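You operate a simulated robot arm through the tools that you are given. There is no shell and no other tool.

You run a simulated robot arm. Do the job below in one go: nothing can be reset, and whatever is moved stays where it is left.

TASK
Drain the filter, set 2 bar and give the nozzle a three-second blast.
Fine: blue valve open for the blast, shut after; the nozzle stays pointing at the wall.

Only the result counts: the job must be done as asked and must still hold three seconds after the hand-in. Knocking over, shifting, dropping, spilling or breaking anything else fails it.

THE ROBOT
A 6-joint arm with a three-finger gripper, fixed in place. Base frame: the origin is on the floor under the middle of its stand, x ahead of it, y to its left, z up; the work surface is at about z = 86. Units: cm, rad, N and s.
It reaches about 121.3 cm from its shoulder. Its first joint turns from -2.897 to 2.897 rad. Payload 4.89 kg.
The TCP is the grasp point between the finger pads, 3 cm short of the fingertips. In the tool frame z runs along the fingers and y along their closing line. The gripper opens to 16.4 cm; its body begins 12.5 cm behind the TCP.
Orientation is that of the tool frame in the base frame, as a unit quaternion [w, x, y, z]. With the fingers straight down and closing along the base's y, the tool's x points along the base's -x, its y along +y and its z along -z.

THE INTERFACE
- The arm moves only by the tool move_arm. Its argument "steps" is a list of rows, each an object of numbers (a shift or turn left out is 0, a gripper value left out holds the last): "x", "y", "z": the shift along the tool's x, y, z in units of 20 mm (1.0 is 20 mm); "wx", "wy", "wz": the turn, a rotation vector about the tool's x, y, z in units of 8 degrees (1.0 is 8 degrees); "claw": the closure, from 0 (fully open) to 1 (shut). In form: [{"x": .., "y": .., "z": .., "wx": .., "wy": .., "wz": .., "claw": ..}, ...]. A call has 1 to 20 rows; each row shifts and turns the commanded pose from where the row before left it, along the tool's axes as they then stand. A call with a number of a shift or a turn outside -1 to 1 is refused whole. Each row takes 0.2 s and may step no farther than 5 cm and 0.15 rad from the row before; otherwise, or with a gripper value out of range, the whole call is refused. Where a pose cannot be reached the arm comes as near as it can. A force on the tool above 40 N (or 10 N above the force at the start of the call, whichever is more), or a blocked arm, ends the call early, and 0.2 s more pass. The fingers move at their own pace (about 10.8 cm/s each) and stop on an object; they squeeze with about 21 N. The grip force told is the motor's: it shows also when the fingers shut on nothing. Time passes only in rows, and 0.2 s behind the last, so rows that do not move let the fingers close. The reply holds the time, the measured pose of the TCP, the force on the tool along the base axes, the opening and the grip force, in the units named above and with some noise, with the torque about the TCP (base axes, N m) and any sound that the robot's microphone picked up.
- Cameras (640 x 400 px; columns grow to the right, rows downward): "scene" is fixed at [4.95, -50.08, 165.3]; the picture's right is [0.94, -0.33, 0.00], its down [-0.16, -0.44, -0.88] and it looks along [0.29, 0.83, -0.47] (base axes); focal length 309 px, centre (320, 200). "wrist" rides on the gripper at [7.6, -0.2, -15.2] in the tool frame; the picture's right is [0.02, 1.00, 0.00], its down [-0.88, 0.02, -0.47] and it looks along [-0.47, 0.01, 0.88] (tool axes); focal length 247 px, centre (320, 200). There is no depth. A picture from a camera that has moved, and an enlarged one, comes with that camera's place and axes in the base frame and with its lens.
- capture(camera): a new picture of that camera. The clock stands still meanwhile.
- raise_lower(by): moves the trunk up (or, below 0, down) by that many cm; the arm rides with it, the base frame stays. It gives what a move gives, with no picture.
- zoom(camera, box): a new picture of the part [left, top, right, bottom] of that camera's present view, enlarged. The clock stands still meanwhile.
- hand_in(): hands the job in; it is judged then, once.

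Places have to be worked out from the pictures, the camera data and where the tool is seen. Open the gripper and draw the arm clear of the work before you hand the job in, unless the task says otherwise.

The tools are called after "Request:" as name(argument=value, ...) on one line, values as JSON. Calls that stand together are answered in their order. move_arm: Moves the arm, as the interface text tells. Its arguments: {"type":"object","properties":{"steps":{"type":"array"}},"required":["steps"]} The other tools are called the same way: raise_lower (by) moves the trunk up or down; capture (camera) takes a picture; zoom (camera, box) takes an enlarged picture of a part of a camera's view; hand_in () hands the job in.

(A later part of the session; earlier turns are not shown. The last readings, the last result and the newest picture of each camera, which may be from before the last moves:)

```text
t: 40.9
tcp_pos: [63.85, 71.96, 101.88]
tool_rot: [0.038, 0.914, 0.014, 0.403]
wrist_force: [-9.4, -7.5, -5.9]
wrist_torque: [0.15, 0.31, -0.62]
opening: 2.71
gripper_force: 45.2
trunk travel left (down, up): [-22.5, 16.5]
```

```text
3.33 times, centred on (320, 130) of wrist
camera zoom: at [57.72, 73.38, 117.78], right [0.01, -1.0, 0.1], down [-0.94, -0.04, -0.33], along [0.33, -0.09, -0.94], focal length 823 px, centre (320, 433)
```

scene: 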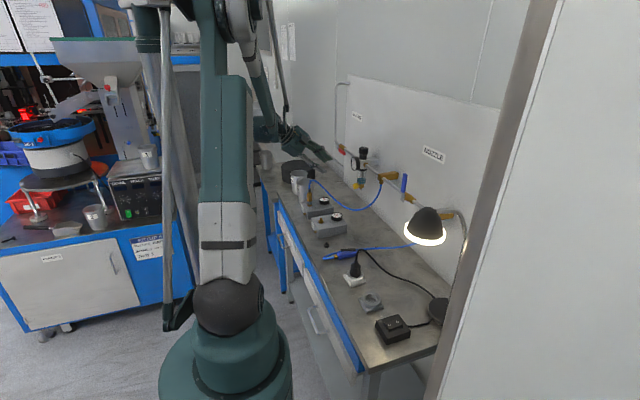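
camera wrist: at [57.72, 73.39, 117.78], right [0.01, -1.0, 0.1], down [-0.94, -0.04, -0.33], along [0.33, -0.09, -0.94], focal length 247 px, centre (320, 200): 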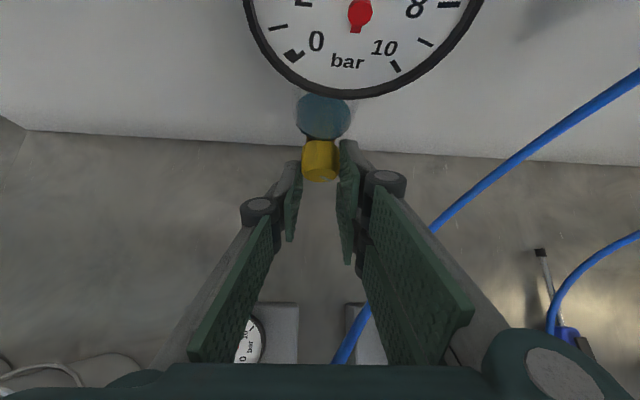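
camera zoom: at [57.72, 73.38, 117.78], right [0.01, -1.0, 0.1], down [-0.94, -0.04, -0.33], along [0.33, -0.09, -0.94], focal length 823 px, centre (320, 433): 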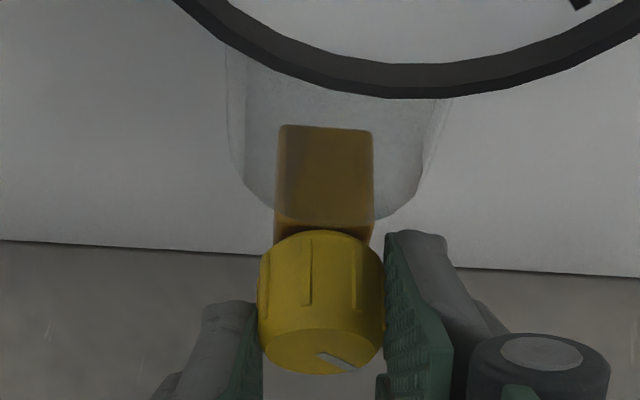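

The bowl is empty. Now I'll close the drain by turning the same 52° back clockwise in small steps.

Request:
move_arm(steps=[{"wx": 0.33, "wz": 0.375, "y": 0.018}, {"wx": 0.33, "wz": 0.375, "y": 0.018}, {"wx": 0.33, "wz": 0.375, "y": 0.018}, {"wx": 0.33, "wz": 0.375, "y": 0.018}, {"wx": 0.33, "wz": 0.375, "y": 0.018}, {"wx": 0.33, "wz": 0.375, "y": 0.018}])

```text
t: 42.3
tcp_pos: [63.8, 71.86, 101.9]
tool_rot: [-0.152, 0.901, -0.074, 0.4]
wrist_force: [-21.5, -16.1, -18.3]
wrist_torque: [-0.11, 1.09, -0.55]
opening: 2.71
gripper_force: 45.1
trunk travel left (down, up): [-22.5, 16.5]
```

The side load is growing in the opposite sense to before, so I'll ease about 1 mm toward it while I keep turning in smaller pieces.

Request:
move_arm(steps=[{"x": -0.04, "y": 0.05}, {"x": -0.04, "y": 0.05}, {}])

```text
t: 43.2
tcp_pos: [63.8, 71.76, 101.76]
tool_rot: [-0.153, 0.9, -0.073, 0.401]
wrist_force: [-0.9, 1.3, 11.8]
wrist_torque: [0.03, 0.48, 0.04]
opening: 2.7
gripper_force: 45.2
trunk travel left (down, up): [-22.5, 16.5]
stopped in row 3: the force on the tool passed its limit at 47 N (the readings are from after the stop); the commanded pose is now the measured one
```

The reset left the force at about 12 N. I'll keep turning clockwise in small groups toward the original shut angle.

Request:
move_arm(steps=[{"wx": 0.33, "wz": 0.375, "y": 0.016}, {"wx": 0.33, "wz": 0.375, "y": 0.016}, {"wx": 0.33, "wz": 0.375, "y": 0.016}])

```text
t: 44.0
tcp_pos: [63.85, 71.71, 101.65]
tool_rot: [-0.246, 0.879, -0.116, 0.391]
wrist_force: [14.6, 9.8, 12.2]
wrist_torque: [0.09, -0.83, -0.07]
opening: 2.68
gripper_force: 45.0
trunk travel left (down, up): [-22.5, 16.5]
```

Now at about 31° of the 47° grip angle, with moderate force. I'll finish the return, plus a little extra to make sure the drain is seated shut.

Request:
move_arm(steps=[{"wx": 0.33, "wz": 0.375, "y": 0.016}, {"wx": 0.33, "wz": 0.375, "y": 0.016}, {"wx": 0.33, "wz": 0.375, "y": 0.016}, {"wx": 0.33, "wz": 0.375, "y": 0.016}])

Request:
zoom(camera="wrist", box=[270, 70, 370, 190])

```text
t: 45.0
tcp_pos: [63.71, 71.67, 101.63]
tool_rot: [-0.365, 0.836, -0.17, 0.372]
wrist_force: [16.7, 23.3, 14.3]
wrist_torque: [-0.35, -0.08, 0.19]
opening: 2.71
gripper_force: 44.9
trunk travel left (down, up): [-22.5, 16.5]
```

```text
3.33 times, centred on (320, 130) of wrist
camera zoom: at [57.54, 60.06, 112.56], right [0.0, -0.69, -0.73], down [-0.94, 0.25, -0.24], along [0.34, 0.68, -0.64], focal length 823 px, centre (320, 433)
```

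zoom: 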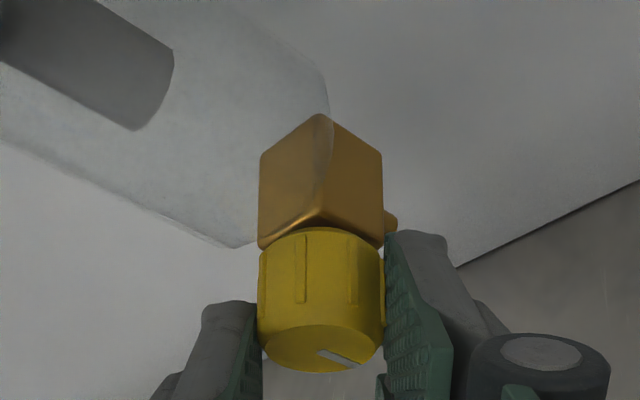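

The grip angle is back where it started (47°) and the x-torque has risen, so the knob is at its shut stop. I'll give it one small extra nudge, then open the fingers and look at the mark.

Request:
move_arm(steps=[{"wx": 0.25, "wz": 0.28}, {"claw": 0.65}, {"claw": 0.65}, {"claw": 0.65}])

Request:
move_arm(steps=[{"z": -0.5}, {"z": -0.8}, {"z": -1}, {"z": -1}, {"z": -1}, {"z": -1}])

Request:
capture(camera="wrist")

Request:
zoom(camera="wrist", box=[270, 60, 370, 160])

Request:
zoom(camera="scene", box=[320, 140, 390, 200])

```text
t: 46.0
tcp_pos: [63.75, 71.55, 101.55]
tool_rot: [-0.386, 0.826, -0.18, 0.369]
wrist_force: [-0.5, -0.6, -0.6]
wrist_torque: [0.01, 0.01, -0.02]
opening: 5.74
gripper_force: 0.0
trunk travel left (down, up): [-22.5, 16.5]
```

```text
t: 47.4
tcp_pos: [56.06, 66.25, 106.18]
tool_rot: [-0.387, 0.826, -0.178, 0.368]
wrist_force: [0.7, 1.6, 0.4]
wrist_torque: [-0.01, -0.02, 0.0]
opening: 5.74
gripper_force: 0.0
trunk travel left (down, up): [-22.5, 16.5]
```

```text
taken
camera wrist: at [49.7, 54.05, 116.54], right [0.0, -0.65, -0.76], down [-0.94, 0.26, -0.23], along [0.34, 0.71, -0.61], focal length 247 px, centre (320, 200)
```

wrist: 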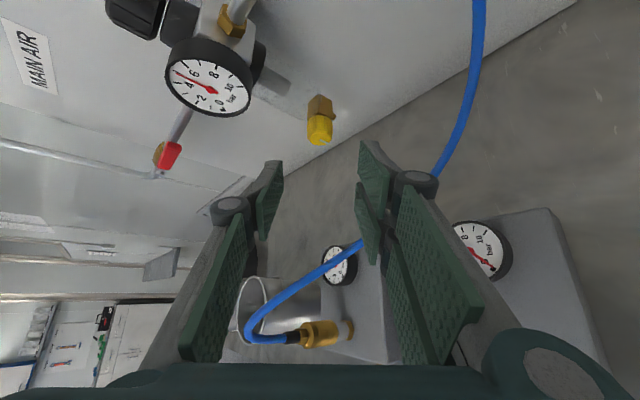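

```text
4.00 times, centred on (320, 110) of wrist
camera zoom: at [49.7, 54.05, 116.54], right [0.0, -0.65, -0.76], down [-0.94, 0.26, -0.23], along [0.34, 0.71, -0.61], focal length 988 px, centre (320, 560)
```

zoom: 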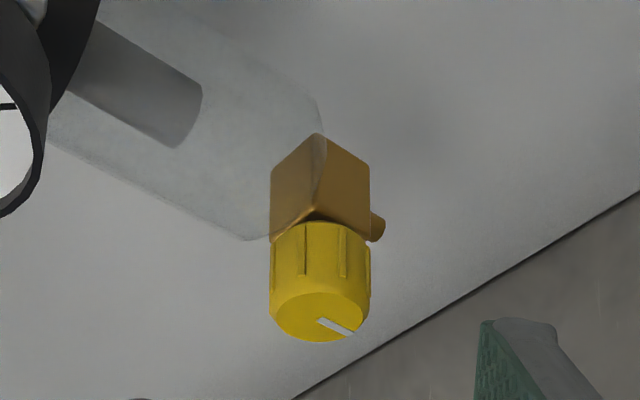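

```text
6.67 times, centred on (355, 170) of scene
camera zoom: at [4.95, -50.08, 165.3], right [0.94, -0.33, 0.0], down [-0.16, -0.44, -0.88], along [0.29, 0.83, -0.47], focal length 2057 px, centre (87, 400)
```

zoom: 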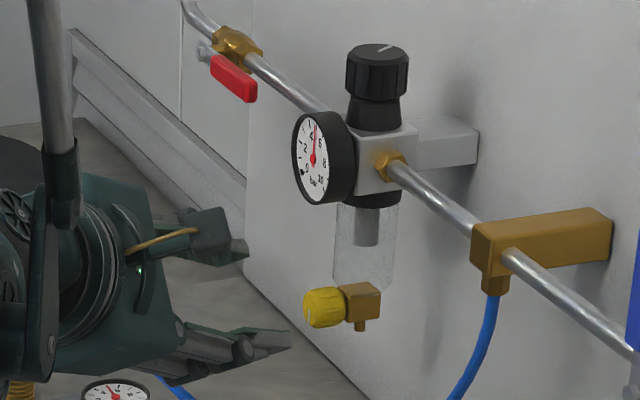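

The drain mark is back at its original angle and the bowl is empty. Next is the regulator knob (axis near [69.3, 71.9], top near z = 120), which I'll grip from above with the camera on the side away from the wall. I'll retreat up and return the tool to vertical first.

Request:
move_arm(steps=[{"x": 0.31, "y": -0.91, "z": -0.79}, {"x": 0.31, "y": -0.91, "z": -0.79}, {"x": 0.31, "y": -0.91, "z": -0.79}, {"x": 0.31, "y": -0.91, "z": -0.79}, {"x": 0.31, "y": -0.91, "z": -0.79}, {"x": 0.31, "y": -0.91, "z": -0.79}, {"x": 0.31, "y": -0.91, "z": -0.79}, {"x": 0.31, "y": -0.91, "z": -0.79}, {"wx": -0.67, "wz": -0.742}, {"wx": -0.67, "wz": -0.742}, {"wx": -0.67, "wz": -0.742}, {"wx": -0.67, "wz": -0.742}, {"wx": -0.67, "wz": -0.742}, {"wx": -0.67, "wz": -0.742}, {"wx": -0.17, "wz": -0.186}])

Request:
zoom(camera="scene", box=[320, 140, 390, 200])

Request:
capture(camera="wrist")

```text
t: 50.6
tcp_pos: [49.95, 66.16, 125.23]
tool_rot: [0.0, 0.914, -0.008, 0.405]
wrist_force: [-0.1, -0.9, 1.2]
wrist_torque: [0.02, 0.03, 0.01]
opening: 5.71
gripper_force: 0.1
trunk travel left (down, up): [-22.5, 16.5]
```

```text
6.67 times, centred on (355, 170) of scene
camera zoom: at [4.95, -50.08, 165.3], right [0.94, -0.33, 0.0], down [-0.16, -0.44, -0.88], along [0.29, 0.83, -0.47], focal length 2057 px, centre (87, 400)
```

zoom: 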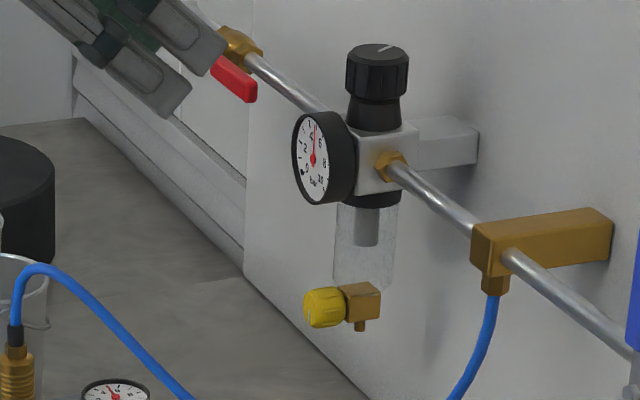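

```text
taken
camera wrist: at [43.87, 66.2, 141.22], right [0.0, -1.0, 0.01], down [-0.94, 0.0, -0.33], along [0.33, -0.01, -0.94], focal length 247 px, centre (320, 200)
```

wrist: 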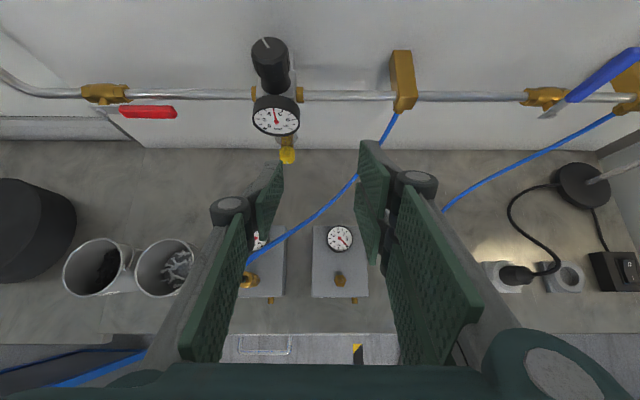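

This flipped, upright view is handy, so I'll check the drain mark, the regulator knob and gauge, and the blue valve from here.

Request:
zoom(camera="wrist", box=[240, 25, 330, 175])

Request:
zoom(camera="wrist", box=[500, 40, 640, 130])

Request:
zoom(camera="wrist", box=[265, 135, 310, 170])

```text
2.67 times, centred on (285, 100) of wrist
camera zoom: at [43.87, 66.2, 141.22], right [0.0, -1.0, 0.01], down [-0.94, 0.0, -0.33], along [0.33, -0.01, -0.94], focal length 659 px, centre (413, 467)
```

zoom: 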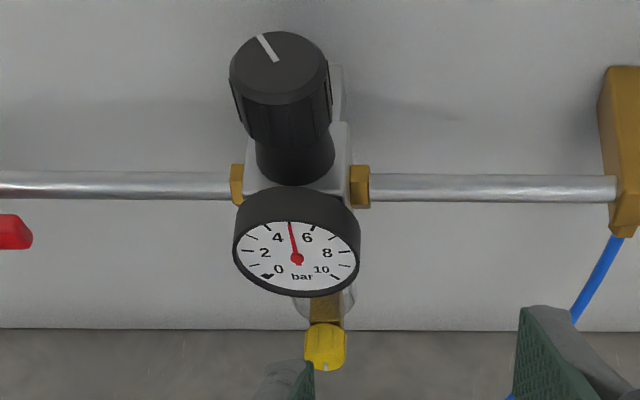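

```text
4.44 times, centred on (570, 85) of wrist
camera zoom: at [43.87, 66.2, 141.22], right [0.0, -1.0, 0.01], down [-0.94, 0.0, -0.33], along [0.33, -0.01, -0.94], focal length 1098 px, centre (-791, 711)
```

zoom: 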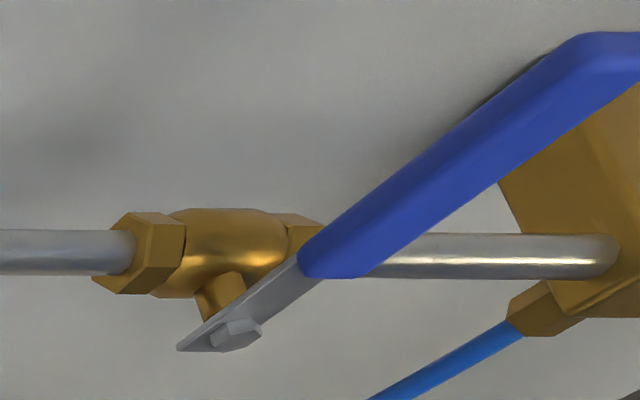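

```text
11.43 times, centred on (288, 152) of wrist
camera zoom: at [43.87, 66.2, 141.22], right [0.0, -1.0, 0.01], down [-0.94, 0.0, -0.33], along [0.33, -0.01, -0.94], focal length 2823 px, centre (691, 743)
```

zoom: 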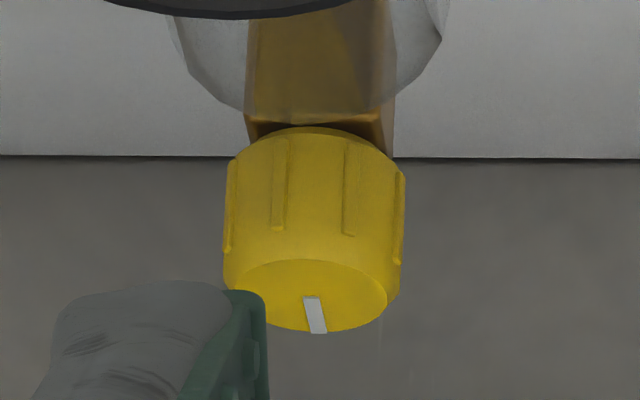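

The drain mark points straight down again (shut), the gauge shows 5 bar, and the regulator knob top is at about [69.6, 71.85, 120.2]. I'll bring the tool vertical and roll it back, so that the camera ends up away from the wall.

Request:
move_arm(steps=[{"wy": -1}, {"wy": -1}, {"wy": -1}, {"wy": -1}, {"wy": -1}, {"wy": -1}, {"wz": 1}, {"wz": 1}, {"wz": 1}, {"wz": 1}, {"wz": 1}, {"wz": 1}, {"wz": 1}, {"wz": 1}, {"wz": 1}, {"wz": 1}, {"wz": 1}, {"wz": 1}, {"wz": 1}, {"wz": 1}])

Request:
move_arm(steps=[{"wz": 1}, {"wz": 1}, {"wz": 1}, {"wz": 1}, {"wz": 1}, {"wz": 1}, {"wz": 1}, {"wz": 1}, {"wz": 0.5}])

```text
t: 54.8
tcp_pos: [49.84, 66.23, 125.26]
tool_rot: [0.0, -0.553, 0.833, 0.004]
wrist_force: [0.6, -0.9, 0.7]
wrist_torque: [-0.01, 0.03, 0.01]
opening: 5.77
gripper_force: 0.1
trunk travel left (down, up): [-22.5, 16.5]
```

```text
t: 56.8
tcp_pos: [49.99, 66.13, 125.11]
tool_rot: [-0.003, 0.007, 1.0, 0.003]
wrist_force: [-0.3, -0.7, 0.3]
wrist_torque: [-0.02, -0.01, 0.02]
opening: 5.75
gripper_force: 0.0
trunk travel left (down, up): [-22.5, 16.5]
```

Vertical again with the camera toward −x. I'll open to about 8 cm, roll about 24° to gain stroke for the anticlockwise turn, and move above the regulator knob with the tips just clear of it.

Request:
move_arm(steps=[{"x": -1, "y": 0.28, "claw": 0.5}, {"x": -1, "y": 0.28}, {"x": -1, "y": 0.28}, {"x": -1, "y": 0.28}, {"x": -1, "y": 0.28}, {"x": -1, "y": 0.28}, {"x": -1, "y": 0.29}])

Request:
capture(camera="wrist")

Request:
zoom(camera="scene", box=[310, 110, 410, 180])

```text
t: 58.4
tcp_pos: [64.12, 70.01, 125.18]
tool_rot: [-0.003, 0.007, 1.0, 0.005]
wrist_force: [-0.3, 0.3, 1.1]
wrist_torque: [-0.03, -0.09, 0.01]
opening: 8.2
gripper_force: 0.0
trunk travel left (down, up): [-22.5, 16.5]
```

```text
taken
camera wrist: at [56.58, 69.67, 140.53], right [-0.01, 1.0, 0.01], down [0.88, 0.0, 0.47], along [0.47, 0.01, -0.88], focal length 247 px, centre (320, 200)
```

wrist: 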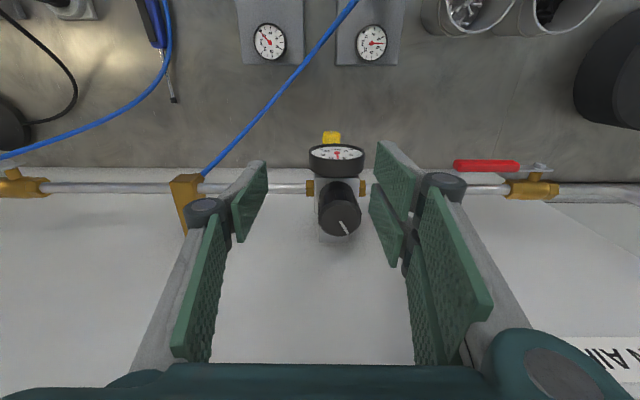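

```text
5.71 times, centred on (360, 145) of scene
camera zoom: at [4.95, -50.08, 165.3], right [0.94, -0.33, 0.0], down [-0.16, -0.44, -0.88], along [0.29, 0.83, -0.47], focal length 1763 px, centre (91, 514)
```

zoom: 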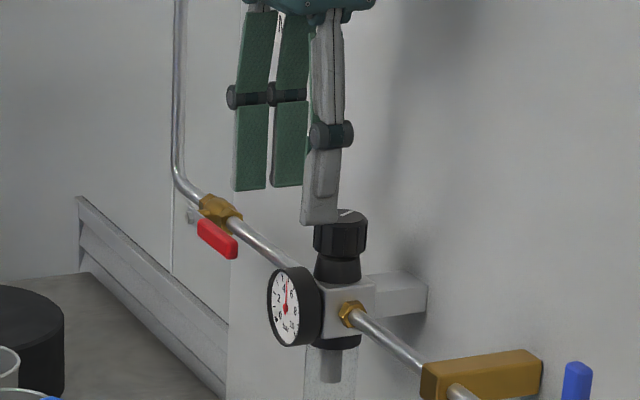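

The knob centre is at about [69.3, 71.95]. I'll centre over it, roll +24°, and descend so the pads surround the knob with the tips near z = 117.3.

Request:
move_arm(steps=[{"x": -0.87, "y": 0.32}, {"x": -0.87, "y": 0.32}, {"x": -0.86, "y": 0.31}, {"wz": 1}, {"wz": 1}, {"wz": 1}, {"z": 0.5}, {"z": 0.5}, {"z": 0.5}, {"z": 0.5}, {"z": 0.4}])

Request:
capture(camera="wrist")

Request:
zoom(camera="scene", box=[310, 110, 410, 180])

```text
t: 60.8
tcp_pos: [69.09, 71.79, 120.5]
tool_rot: [-0.003, 0.215, 0.977, 0.003]
wrist_force: [0.6, -0.6, -0.8]
wrist_torque: [0.01, -0.02, -0.03]
opening: 8.21
gripper_force: 0.1
trunk travel left (down, up): [-22.5, 16.5]
```

```text
taken
camera wrist: at [62.24, 74.67, 135.85], right [0.4, 0.92, 0.01], down [0.81, -0.36, 0.47], along [0.43, -0.18, -0.88], focal length 247 px, centre (320, 200)
```

wrist: 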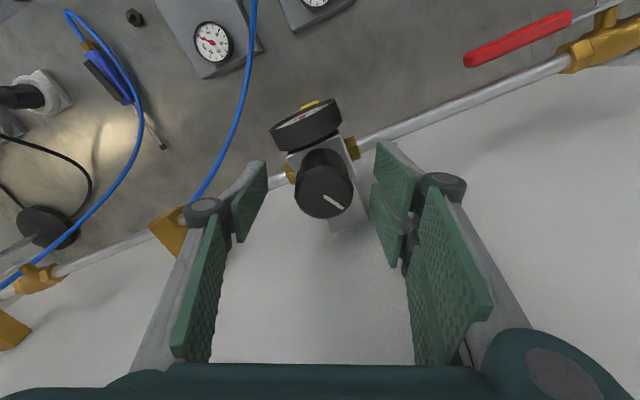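

```text
5.71 times, centred on (360, 145) of scene
camera zoom: at [4.95, -50.08, 165.3], right [0.94, -0.33, 0.0], down [-0.16, -0.44, -0.88], along [0.29, 0.83, -0.47], focal length 1763 px, centre (91, 514)
```

zoom: 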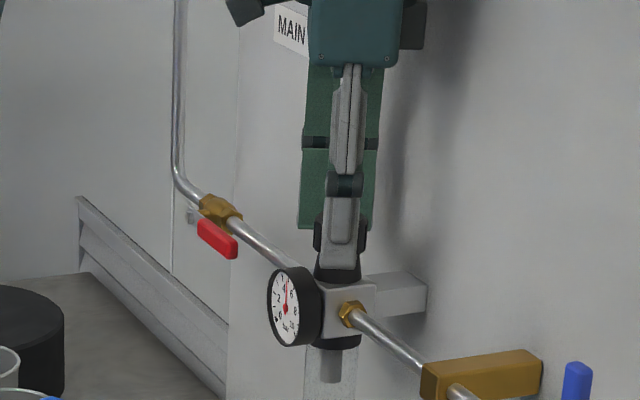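

The knob is well centred between the pads. I'll close on it and watch the readings.

Request:
move_arm(steps=[{"claw": 1}, {"claw": 1}, {"claw": 1}, {"claw": 1}])

Request:
zoom(camera="scene", box=[340, 150, 380, 180])

```text
t: 61.6
tcp_pos: [69.21, 72.13, 120.38]
tool_rot: [-0.003, 0.214, 0.977, 0.006]
wrist_force: [4.9, 6.5, -2.2]
wrist_torque: [0.59, -0.23, -0.02]
opening: 4.12
gripper_force: 44.9
trunk travel left (down, up): [-22.5, 16.5]
stopped in row 3: the force on the tool passed its limit at 42 N (the readings are from after the stop); the commanded pose is now the measured one
```

```text
13.33 times, centred on (360, 165) of scene
camera zoom: at [4.95, -50.08, 165.3], right [0.94, -0.33, 0.0], down [-0.16, -0.44, -0.88], along [0.29, 0.83, -0.47], focal length 4115 px, centre (-213, 667)
```

zoom: 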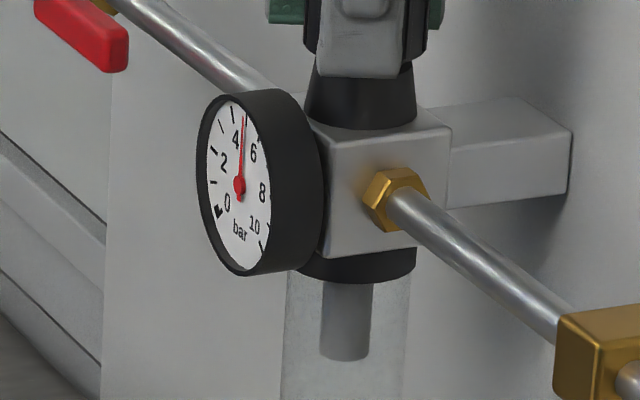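

The grip closed at 4.12 cm and self-centred. I'll turn anticlockwise (seen from above) 16° first, and read the gauge.

Request:
move_arm(steps=[{"wz": -0.5}, {"wz": -0.5}, {"wz": -0.5}, {"wz": -0.5}])

Request:
zoom(camera="scene", box=[350, 155, 370, 175])

Request:
capture(camera="wrist")

```text
t: 62.6
tcp_pos: [69.19, 71.9, 120.48]
tool_rot: [-0.002, 0.077, 0.997, 0.005]
wrist_force: [-4.0, -4.8, -12.6]
wrist_torque: [-0.09, 0.71, -0.05]
opening: 4.1
gripper_force: 44.8
trunk travel left (down, up): [-22.5, 16.5]
```

```text
16.00 times, centred on (360, 165) of scene
camera zoom: at [4.95, -50.08, 165.3], right [0.94, -0.33, 0.0], down [-0.16, -0.44, -0.88], along [0.29, 0.83, -0.47], focal length 4938 px, centre (-320, 760)
```

zoom: 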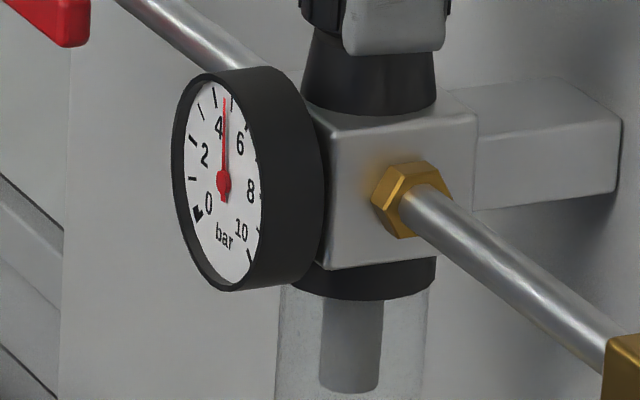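

```text
taken
camera wrist: at [61.74, 72.74, 135.81], right [0.13, 0.99, 0.01], down [0.88, -0.12, 0.47], along [0.47, -0.05, -0.88], focal length 247 px, centre (320, 200)
```

wrist: 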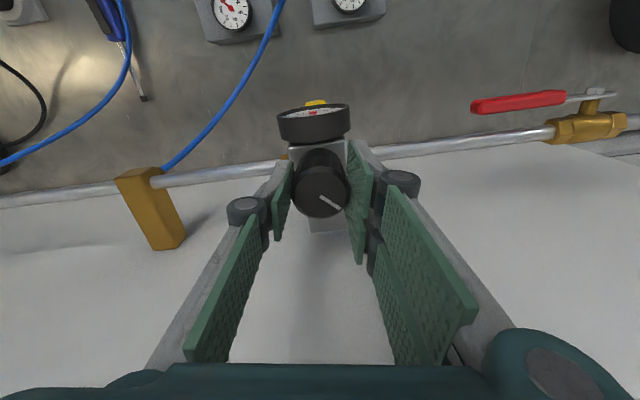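

The gauge still reads close to 5. I'll zoom on the knob mark to see whether the knob turned or the grip slipped.

Request:
zoom(camera="wrist", box=[280, 150, 360, 230])

Request:
zoom(camera="wrist", box=[285, 95, 345, 130])

```text
5.00 times, centred on (320, 190) of wrist
camera zoom: at [61.74, 72.74, 135.81], right [0.13, 0.99, 0.01], down [0.88, -0.12, 0.47], along [0.47, -0.05, -0.88], focal length 1235 px, centre (320, 250)
```

zoom: 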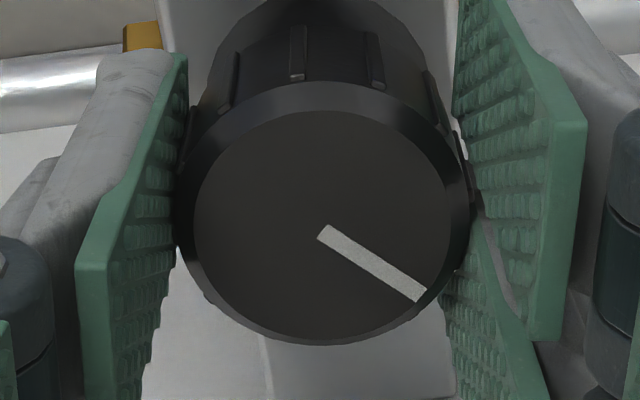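

```text
10.67 times, centred on (315, 112) of wrist
camera zoom: at [61.74, 72.74, 135.81], right [0.13, 0.99, 0.01], down [0.88, -0.12, 0.47], along [0.47, -0.05, -0.88], focal length 2634 px, centre (373, 1133)
```

zoom: 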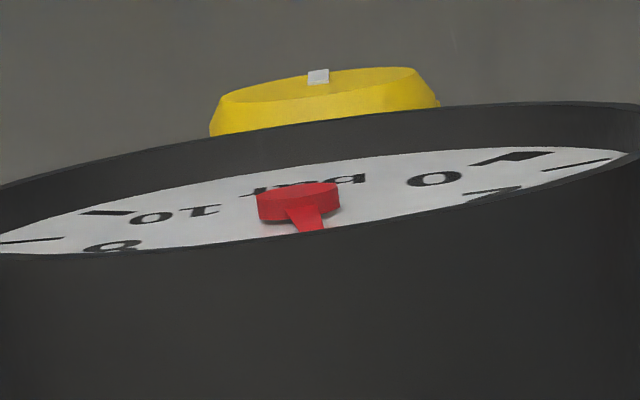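

The mark has moved from about 25° to about 46° azimuth, so the knob is turning with the grip. I'll continue anticlockwise another 40° and read the gauge again.

Request:
move_arm(steps=[{"wz": -0.5}, {"wz": -0.5}, {"wz": -0.5}, {"wz": -0.5}, {"wz": -0.5}, {"wz": -0.5}, {"wz": -0.5}, {"wz": -0.5}, {"wz": -0.5}, {"wz": -0.5}])

Request:
zoom(camera="scene", box=[350, 155, 370, 175])

Request:
zoom(camera="wrist", box=[280, 150, 360, 230])

```text
t: 64.8
tcp_pos: [69.23, 71.9, 120.57]
tool_rot: [0.0, -0.269, 0.963, 0.006]
wrist_force: [6.3, -19.9, -12.5]
wrist_torque: [-0.77, 0.22, -0.07]
opening: 4.07
gripper_force: 45.0
trunk travel left (down, up): [-22.5, 16.5]
```

```text
16.00 times, centred on (360, 165) of scene
camera zoom: at [4.95, -50.08, 165.3], right [0.94, -0.33, 0.0], down [-0.16, -0.44, -0.88], along [0.29, 0.83, -0.47], focal length 4938 px, centre (-320, 760)
```

zoom: 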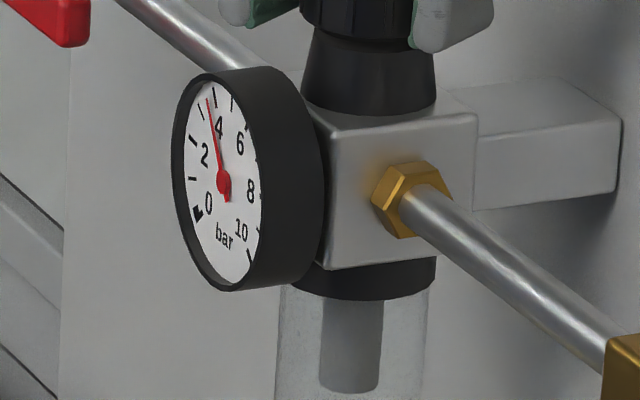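

```text
5.00 times, centred on (320, 190) of wrist
camera zoom: at [63.0, 67.45, 135.77], right [-0.54, 0.84, 0.01], down [0.74, 0.47, 0.48], along [0.4, 0.26, -0.88], focal length 1235 px, centre (320, 250)
```

zoom: 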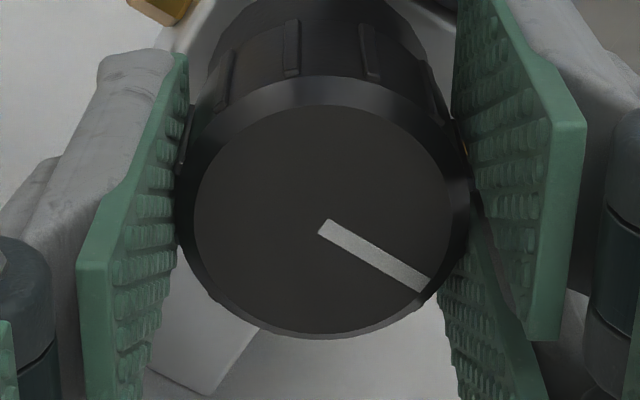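

The gauge is now near 3.7 bar, so the rate is about 1 bar per 42°. I'll turn another 52°, then fine-tune.

Request:
move_arm(steps=[{"wz": -0.5}, {"wz": -0.5}, {"wz": -0.5}, {"wz": -0.5}, {"wz": -0.5}, {"wz": -0.5}, {"wz": -0.5}, {"wz": -0.5}, {"wz": -0.5}, {"wz": -0.5}, {"wz": -0.5}, {"wz": -0.5}, {"wz": -0.5}])

Request:
zoom(camera="scene", box=[350, 155, 370, 175])

Request:
zoom(camera="wrist", box=[280, 150, 360, 230])

```text
t: 66.9
tcp_pos: [69.31, 71.85, 120.48]
tool_rot: [0.002, -0.563, 0.827, 0.005]
wrist_force: [10.1, -5.7, -2.7]
wrist_torque: [-0.59, -0.29, 0.0]
opening: 4.05
gripper_force: 45.0
trunk travel left (down, up): [-22.5, 16.5]
stopped in row 10: the force on the tool passed its limit at 41 N (the readings are from after the stop); the commanded pose is now the measured one
```

```text
16.00 times, centred on (360, 165) of scene
camera zoom: at [4.95, -50.08, 165.3], right [0.94, -0.33, 0.0], down [-0.16, -0.44, -0.88], along [0.29, 0.83, -0.47], focal length 4938 px, centre (-320, 760)
```

zoom: 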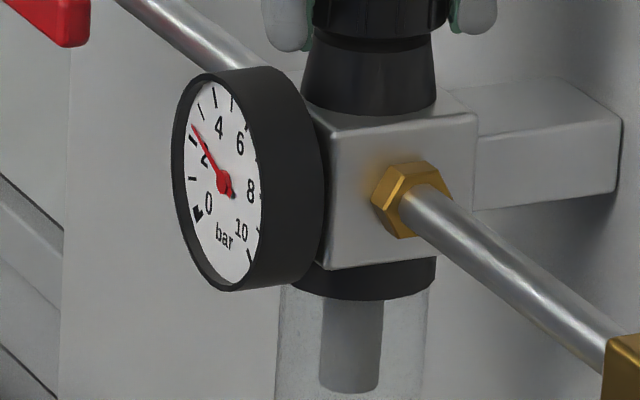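

```text
5.00 times, centred on (320, 190) of wrist
camera zoom: at [66.89, 64.4, 135.75], right [-0.94, 0.35, 0.0], down [0.31, 0.82, 0.48], along [0.16, 0.45, -0.88], focal length 1235 px, centre (320, 250)
```

zoom: 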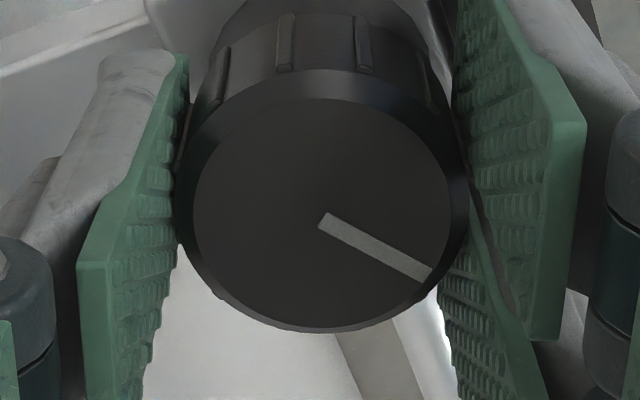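

The gauge is now near 2.5 bar. I'll zoom tighter on the dial for an accurate reading before the final small turns.

Request:
zoom(camera="scene", box=[354, 158, 364, 174])

```text
16.00 times, centred on (359, 166) of scene
camera zoom: at [4.95, -50.08, 165.3], right [0.94, -0.33, 0.0], down [-0.16, -0.44, -0.88], along [0.29, 0.83, -0.47], focal length 4938 px, centre (-304, 744)
```

zoom: 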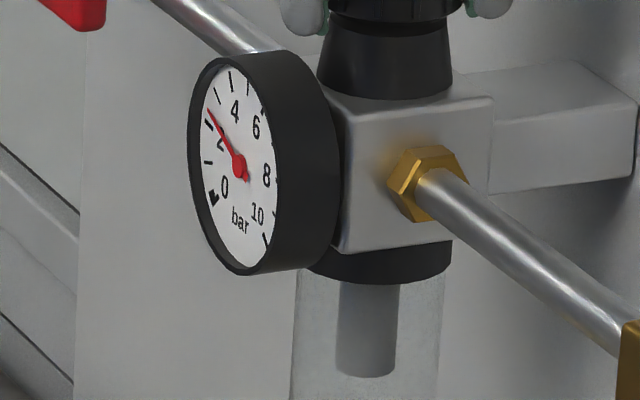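

Needle reads about 2.5 bar, halfway between the 2 and 3 ticks. I'll turn another 14° in small steps.

Request:
move_arm(steps=[{"wz": -0.45}, {"wz": -0.45}, {"wz": -0.45}, {"wz": -0.4}, {}])

Request:
zoom(camera="scene", box=[354, 158, 364, 174])

```text
t: 68.1
tcp_pos: [69.36, 71.91, 120.58]
tool_rot: [0.004, -0.659, 0.752, 0.005]
wrist_force: [35.2, -11.3, 2.4]
wrist_torque: [-0.72, -1.05, -0.04]
opening: 4.05
gripper_force: 44.2
trunk travel left (down, up): [-22.5, 16.5]
```

```text
16.00 times, centred on (359, 166) of scene
camera zoom: at [4.95, -50.08, 165.3], right [0.94, -0.33, 0.0], down [-0.16, -0.44, -0.88], along [0.29, 0.83, -0.47], focal length 4938 px, centre (-304, 744)
```

zoom: 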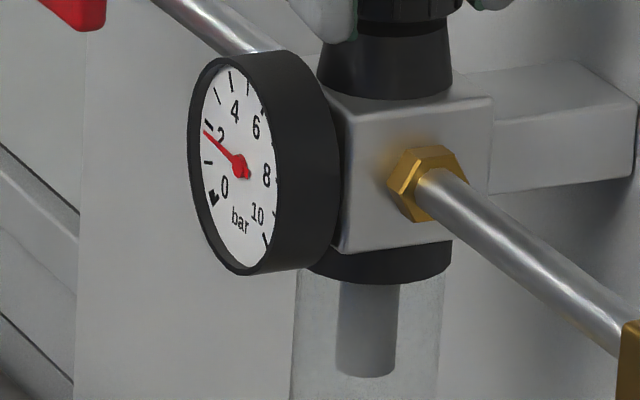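

The needle is at or very near the 2 tick from this oblique angle. I'll release the knob, opening only partly because the wall is close, lift clear and roll back. Then I'll read the gauge square-on with the wrist camera.

Request:
move_arm(steps=[{"claw": 0.62}, {"claw": 0.62}, {"claw": 0.62}, {"z": -0.6}, {"z": -1}, {"z": -1}, {"z": -1}])

Request:
move_arm(steps=[{"wz": 1}, {"wz": 1}, {"wz": 1}, {"wz": 1}, {"wz": 1}, {"wz": 1}, {"wz": 1}, {"wz": 1}, {"wz": 1}, {"wz": 1}, {"wz": 0.3}, {"x": 1}, {"x": 1}, {"x": 1}, {"x": 1}, {"x": 1}, {"x": 1}, {"x": 1}, {"x": 1}])

Request:
zoom(camera="scene", box=[354, 158, 364, 174])

```text
t: 69.7
tcp_pos: [69.19, 71.86, 127.73]
tool_rot: [0.003, -0.659, 0.752, 0.005]
wrist_force: [-0.2, 0.7, -0.5]
wrist_torque: [0.0, -0.01, 0.01]
opening: 6.25
gripper_force: 0.1
trunk travel left (down, up): [-22.5, 16.5]
```

```text
t: 73.7
tcp_pos: [53.28, 71.86, 127.65]
tool_rot: [-0.001, -0.001, 1.0, 0.005]
wrist_force: [0.7, 0.0, 0.0]
wrist_torque: [0.04, 0.12, -0.01]
opening: 6.23
gripper_force: 0.0
trunk travel left (down, up): [-22.5, 16.5]
```

```text
16.00 times, centred on (359, 166) of scene
camera zoom: at [4.95, -50.08, 165.3], right [0.94, -0.33, 0.0], down [-0.16, -0.44, -0.88], along [0.29, 0.83, -0.47], focal length 4938 px, centre (-304, 744)
```

zoom: 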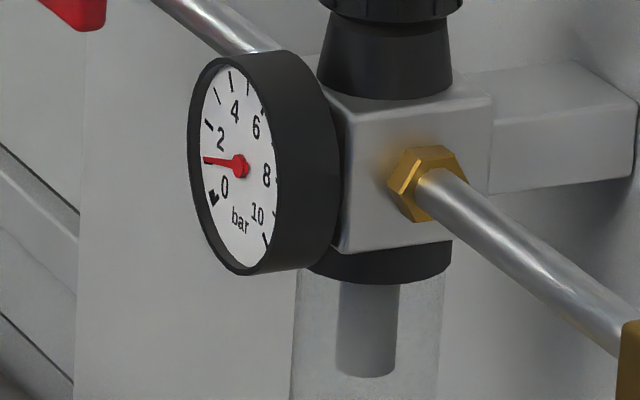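

The needle has gone on falling to about 1 bar since I released, so the gauge lags behind the knob. I'll wait a couple of seconds and read it again before correcting.

Request:
move_arm(steps=[{}, {}, {}, {}, {}, {}, {}, {}, {}, {}])

Request:
zoom(camera="scene", box=[354, 158, 364, 174])

Request:
zoom(camera="scene", box=[350, 140, 380, 160])

Request:
capture(camera="wrist")

```text
t: 75.9
tcp_pos: [53.21, 71.72, 127.61]
tool_rot: [-0.001, -0.001, 1.0, 0.005]
wrist_force: [0.0, 0.5, -0.3]
wrist_torque: [0.02, 0.02, 0.02]
opening: 6.24
gripper_force: 0.0
trunk travel left (down, up): [-22.5, 16.5]
```

```text
16.00 times, centred on (359, 166) of scene
camera zoom: at [4.95, -50.08, 165.3], right [0.94, -0.33, 0.0], down [-0.16, -0.44, -0.88], along [0.29, 0.83, -0.47], focal length 4938 px, centre (-304, 744)
```

zoom: 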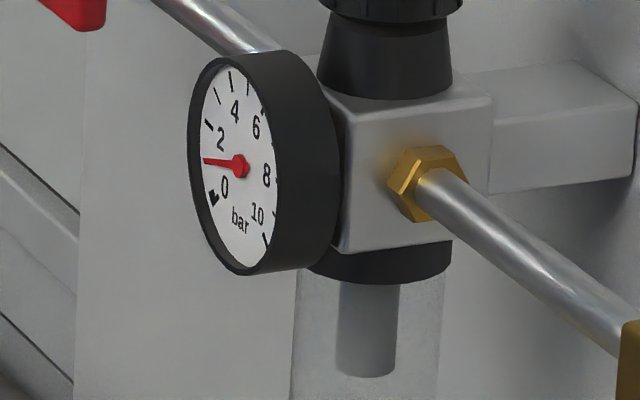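

```text
16.00 times, centred on (365, 150) of scene
camera zoom: at [4.95, -50.08, 165.3], right [0.94, -0.33, 0.0], down [-0.16, -0.44, -0.88], along [0.29, 0.83, -0.47], focal length 4938 px, centre (-400, 1000)
```

zoom: 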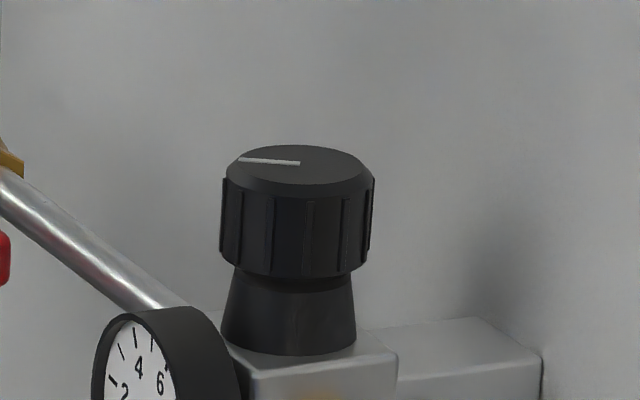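

```text
taken
camera wrist: at [45.69, 71.37, 142.92], right [-0.02, 1.0, 0.01], down [0.88, 0.01, 0.47], along [0.47, 0.02, -0.88], focal length 247 px, centre (320, 200)
```

wrist: 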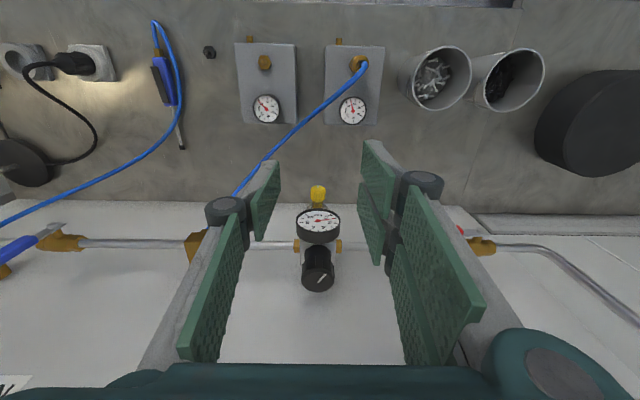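

The reading is steady near 1.1 bar, so I overshot because of the lag. I'll read the gauge and knob mark closely from here to calibrate the correction.

Request:
zoom(camera="wrist", box=[290, 200, 350, 300])

Request:
zoom(camera="wrist", box=[230, 40, 390, 130])

```text
4.00 times, centred on (320, 250) of wrist
camera zoom: at [45.69, 71.37, 142.92], right [-0.02, 1.0, 0.01], down [0.88, 0.01, 0.47], along [0.47, 0.02, -0.88], focal length 988 px, centre (320, 0)
```

zoom: 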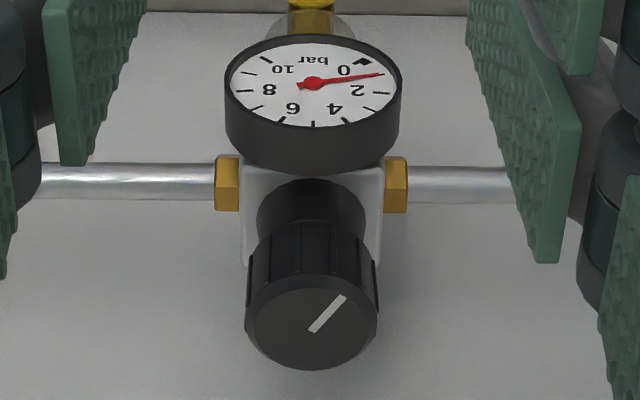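

```text
4.00 times, centred on (310, 85) of wrist
camera zoom: at [45.69, 71.37, 142.92], right [-0.02, 1.0, 0.01], down [0.88, 0.01, 0.47], along [0.47, 0.02, -0.88], focal length 988 px, centre (360, 660)
```

zoom: 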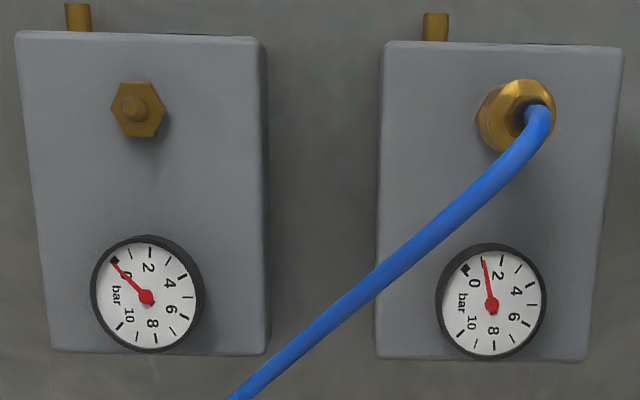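

Steady pressure is about 1.0 bar on both the regulator and tank 1 gauges, and the knob mark is at about 144° azimuth (from 25° at 5 bar). That is 30° per bar, so I need about 30° back clockwise. I'll re-grip the knob at roll −30°.

Request:
move_arm(steps=[{"x": -1, "y": 0.01, "claw": 0.5}, {"x": -1, "y": 0.01}, {"x": -1, "y": 0.01}, {"x": -1, "y": 0.01}, {"x": -1, "y": 0.01}, {"x": -1, "y": 0.01}, {"x": -1, "y": 0.01}, {"x": -1, "y": 0.01}, {"wz": -0.95}, {"wz": -0.95}, {"wz": -0.95}, {"wz": -0.9}])

Request:
capture(camera="wrist")

```text
t: 78.5
tcp_pos: [69.21, 72.05, 127.76]
tool_rot: [0.0, -0.26, 0.966, 0.005]
wrist_force: [0.0, -0.3, -0.6]
wrist_torque: [0.02, -0.02, -0.02]
opening: 8.23
gripper_force: 0.1
trunk travel left (down, up): [-22.5, 16.5]
```

```text
taken
camera wrist: at [62.88, 67.76, 142.98], right [-0.52, 0.85, 0.01], down [0.75, 0.45, 0.48], along [0.4, 0.26, -0.88], focal length 247 px, centre (320, 200)
```

wrist: 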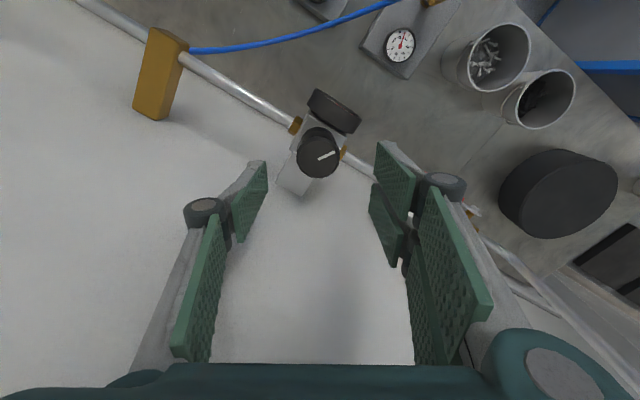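

Centred over the knob. I'll descend to the same grip height and close.

Request:
move_arm(steps=[{"z": 0.8}, {"z": 0.7}, {"z": 0.6}, {"z": 0.5}, {"z": 0.5}, {"z": 0.5}, {"claw": 1}, {"claw": 1}, {"claw": 1}])

Request:
zoom(camera="wrist", box=[280, 150, 360, 230])

```text
t: 80.5
tcp_pos: [69.51, 72.02, 120.48]
tool_rot: [0.0, -0.259, 0.966, 0.006]
wrist_force: [3.7, -20.9, -7.2]
wrist_torque: [-0.93, -0.21, -0.01]
opening: 4.03
gripper_force: 44.5
trunk travel left (down, up): [-22.5, 16.5]
```

```text
5.00 times, centred on (320, 190) of wrist
camera zoom: at [62.94, 67.68, 135.77], right [-0.52, 0.85, 0.01], down [0.75, 0.45, 0.48], along [0.4, 0.25, -0.88], focal length 1235 px, centre (320, 250)
```

zoom: 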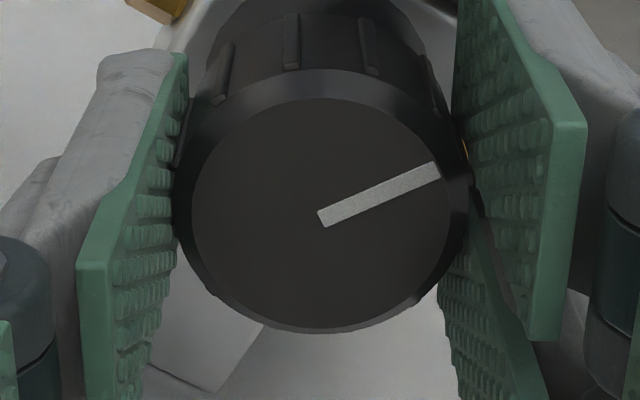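

Gripped, and the mark reads about 145°. I'll turn clockwise 28°, hold for the pressure to settle, and read again.

Request:
move_arm(steps=[{"wz": 0.5}, {"wz": 0.5}, {"wz": 0.5}, {"wz": 0.5}, {"wz": 0.5}, {"wz": 0.5}, {"wz": 0.5}, {}, {}, {}, {}, {}, {}, {}, {}, {}, {}])

Request:
zoom(camera="wrist", box=[280, 150, 360, 230])

Request:
zoom(camera="scene", box=[354, 158, 364, 174])

```text
t: 81.4
tcp_pos: [69.44, 71.87, 120.37]
tool_rot: [0.0, -0.138, 0.99, 0.004]
wrist_force: [0.9, -10.3, -6.9]
wrist_torque: [-0.51, -0.37, 0.02]
opening: 4.06
gripper_force: 45.3
trunk travel left (down, up): [-22.5, 16.5]
stopped in row 4: the force on the tool passed its limit at 42 N (the readings are from after the stop); the commanded pose is now the measured one
```

```text
5.00 times, centred on (320, 190) of wrist
camera zoom: at [62.17, 69.43, 135.8], right [-0.3, 0.96, 0.01], down [0.84, 0.26, 0.47], along [0.45, 0.15, -0.88], focal length 1235 px, centre (320, 250)
```

zoom: 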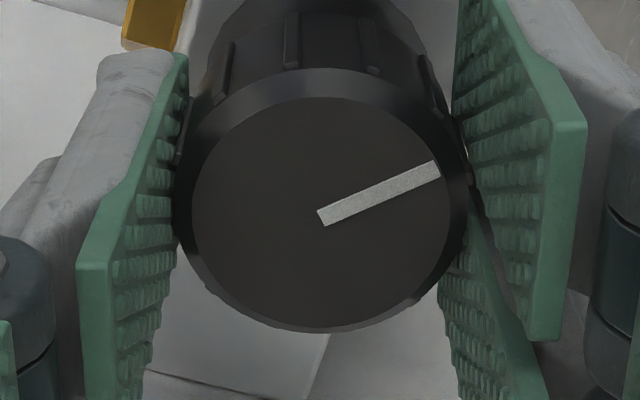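

```text
16.00 times, centred on (359, 166) of scene
camera zoom: at [4.95, -50.08, 165.3], right [0.94, -0.33, 0.0], down [-0.16, -0.44, -0.88], along [0.29, 0.83, -0.47], focal length 4938 px, centre (-304, 744)
```

zoom: 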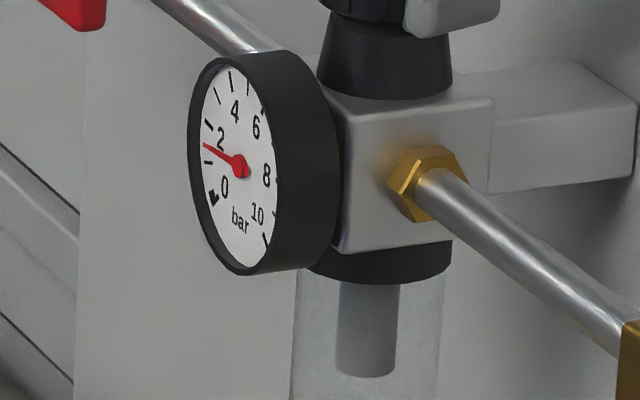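

The stop came after 14°, and the gauge is up to about 1.5 bar already. I'll continue clockwise another 14° and let it settle.

Request:
move_arm(steps=[{"wz": 0.4}, {"wz": 0.4}, {"wz": 0.4}, {"wz": 0.4}, {"wz": 0.2}, {}, {}, {}, {}, {}, {}, {}, {}, {}, {}])

Request:
zoom(camera="wrist", box=[280, 150, 360, 230])

Request:
zoom(camera="scene", box=[354, 158, 364, 174])

```text
t: 84.6
tcp_pos: [69.33, 72.07, 120.47]
tool_rot: [-0.001, -0.013, 1.0, 0.005]
wrist_force: [10.2, -2.9, 8.7]
wrist_torque: [-0.07, -0.28, 0.02]
opening: 4.08
gripper_force: 45.1
trunk travel left (down, up): [-22.5, 16.5]
```

```text
5.00 times, centred on (320, 190) of wrist
camera zoom: at [61.83, 71.33, 135.82], right [-0.05, 1.0, 0.01], down [0.88, 0.04, 0.47], along [0.47, 0.03, -0.88], focal length 1235 px, centre (320, 250)
```

zoom: 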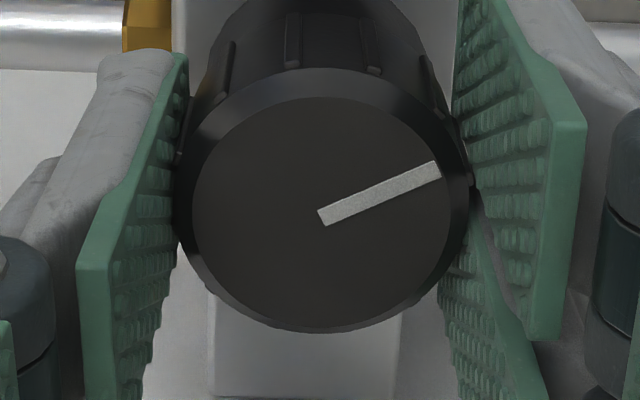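

```text
16.00 times, centred on (359, 166) of scene
camera zoom: at [4.95, -50.08, 165.3], right [0.94, -0.33, 0.0], down [-0.16, -0.44, -0.88], along [0.29, 0.83, -0.47], focal length 4938 px, centre (-304, 744)
```

zoom: 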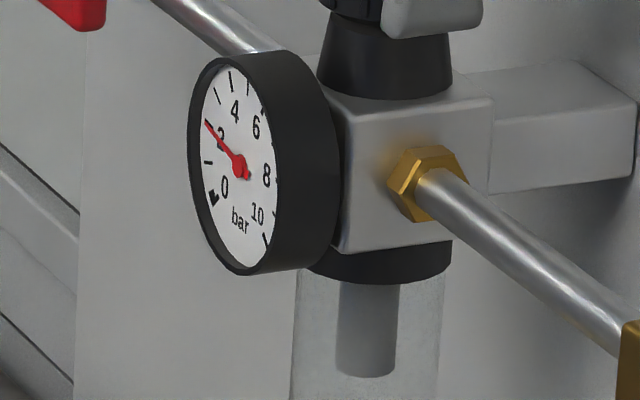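

The needle now lies about over the 2 tick. I'll hold two more seconds to confirm it has settled, then release, back off and read the gauge square-on.

Request:
move_arm(steps=[{}, {}, {}, {}, {}, {}, {}, {}, {}, {}, {}, {}])

Request:
zoom(camera="scene", box=[354, 158, 364, 174])

Request:
zoom(camera="wrist", box=[280, 90, 360, 140])

```text
t: 87.2
tcp_pos: [69.29, 71.9, 120.48]
tool_rot: [-0.001, -0.013, 1.0, 0.005]
wrist_force: [11.8, -3.8, 8.2]
wrist_torque: [-0.03, -0.36, -0.01]
opening: 4.08
gripper_force: 45.2
trunk travel left (down, up): [-22.5, 16.5]
```

```text
16.00 times, centred on (359, 166) of scene
camera zoom: at [4.95, -50.08, 165.3], right [0.94, -0.33, 0.0], down [-0.16, -0.44, -0.88], along [0.29, 0.83, -0.47], focal length 4938 px, centre (-304, 744)
```

zoom: 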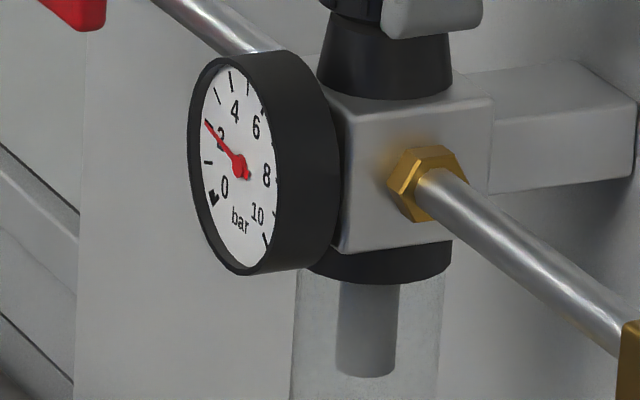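

```text
8.00 times, centred on (320, 115) of wrist
camera zoom: at [61.83, 71.33, 135.82], right [-0.05, 1.0, 0.01], down [0.88, 0.04, 0.47], along [0.47, 0.03, -0.88], focal length 1976 px, centre (320, 880)
```

zoom: 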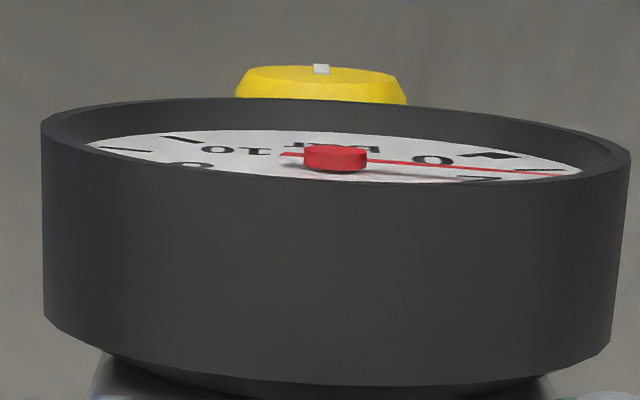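

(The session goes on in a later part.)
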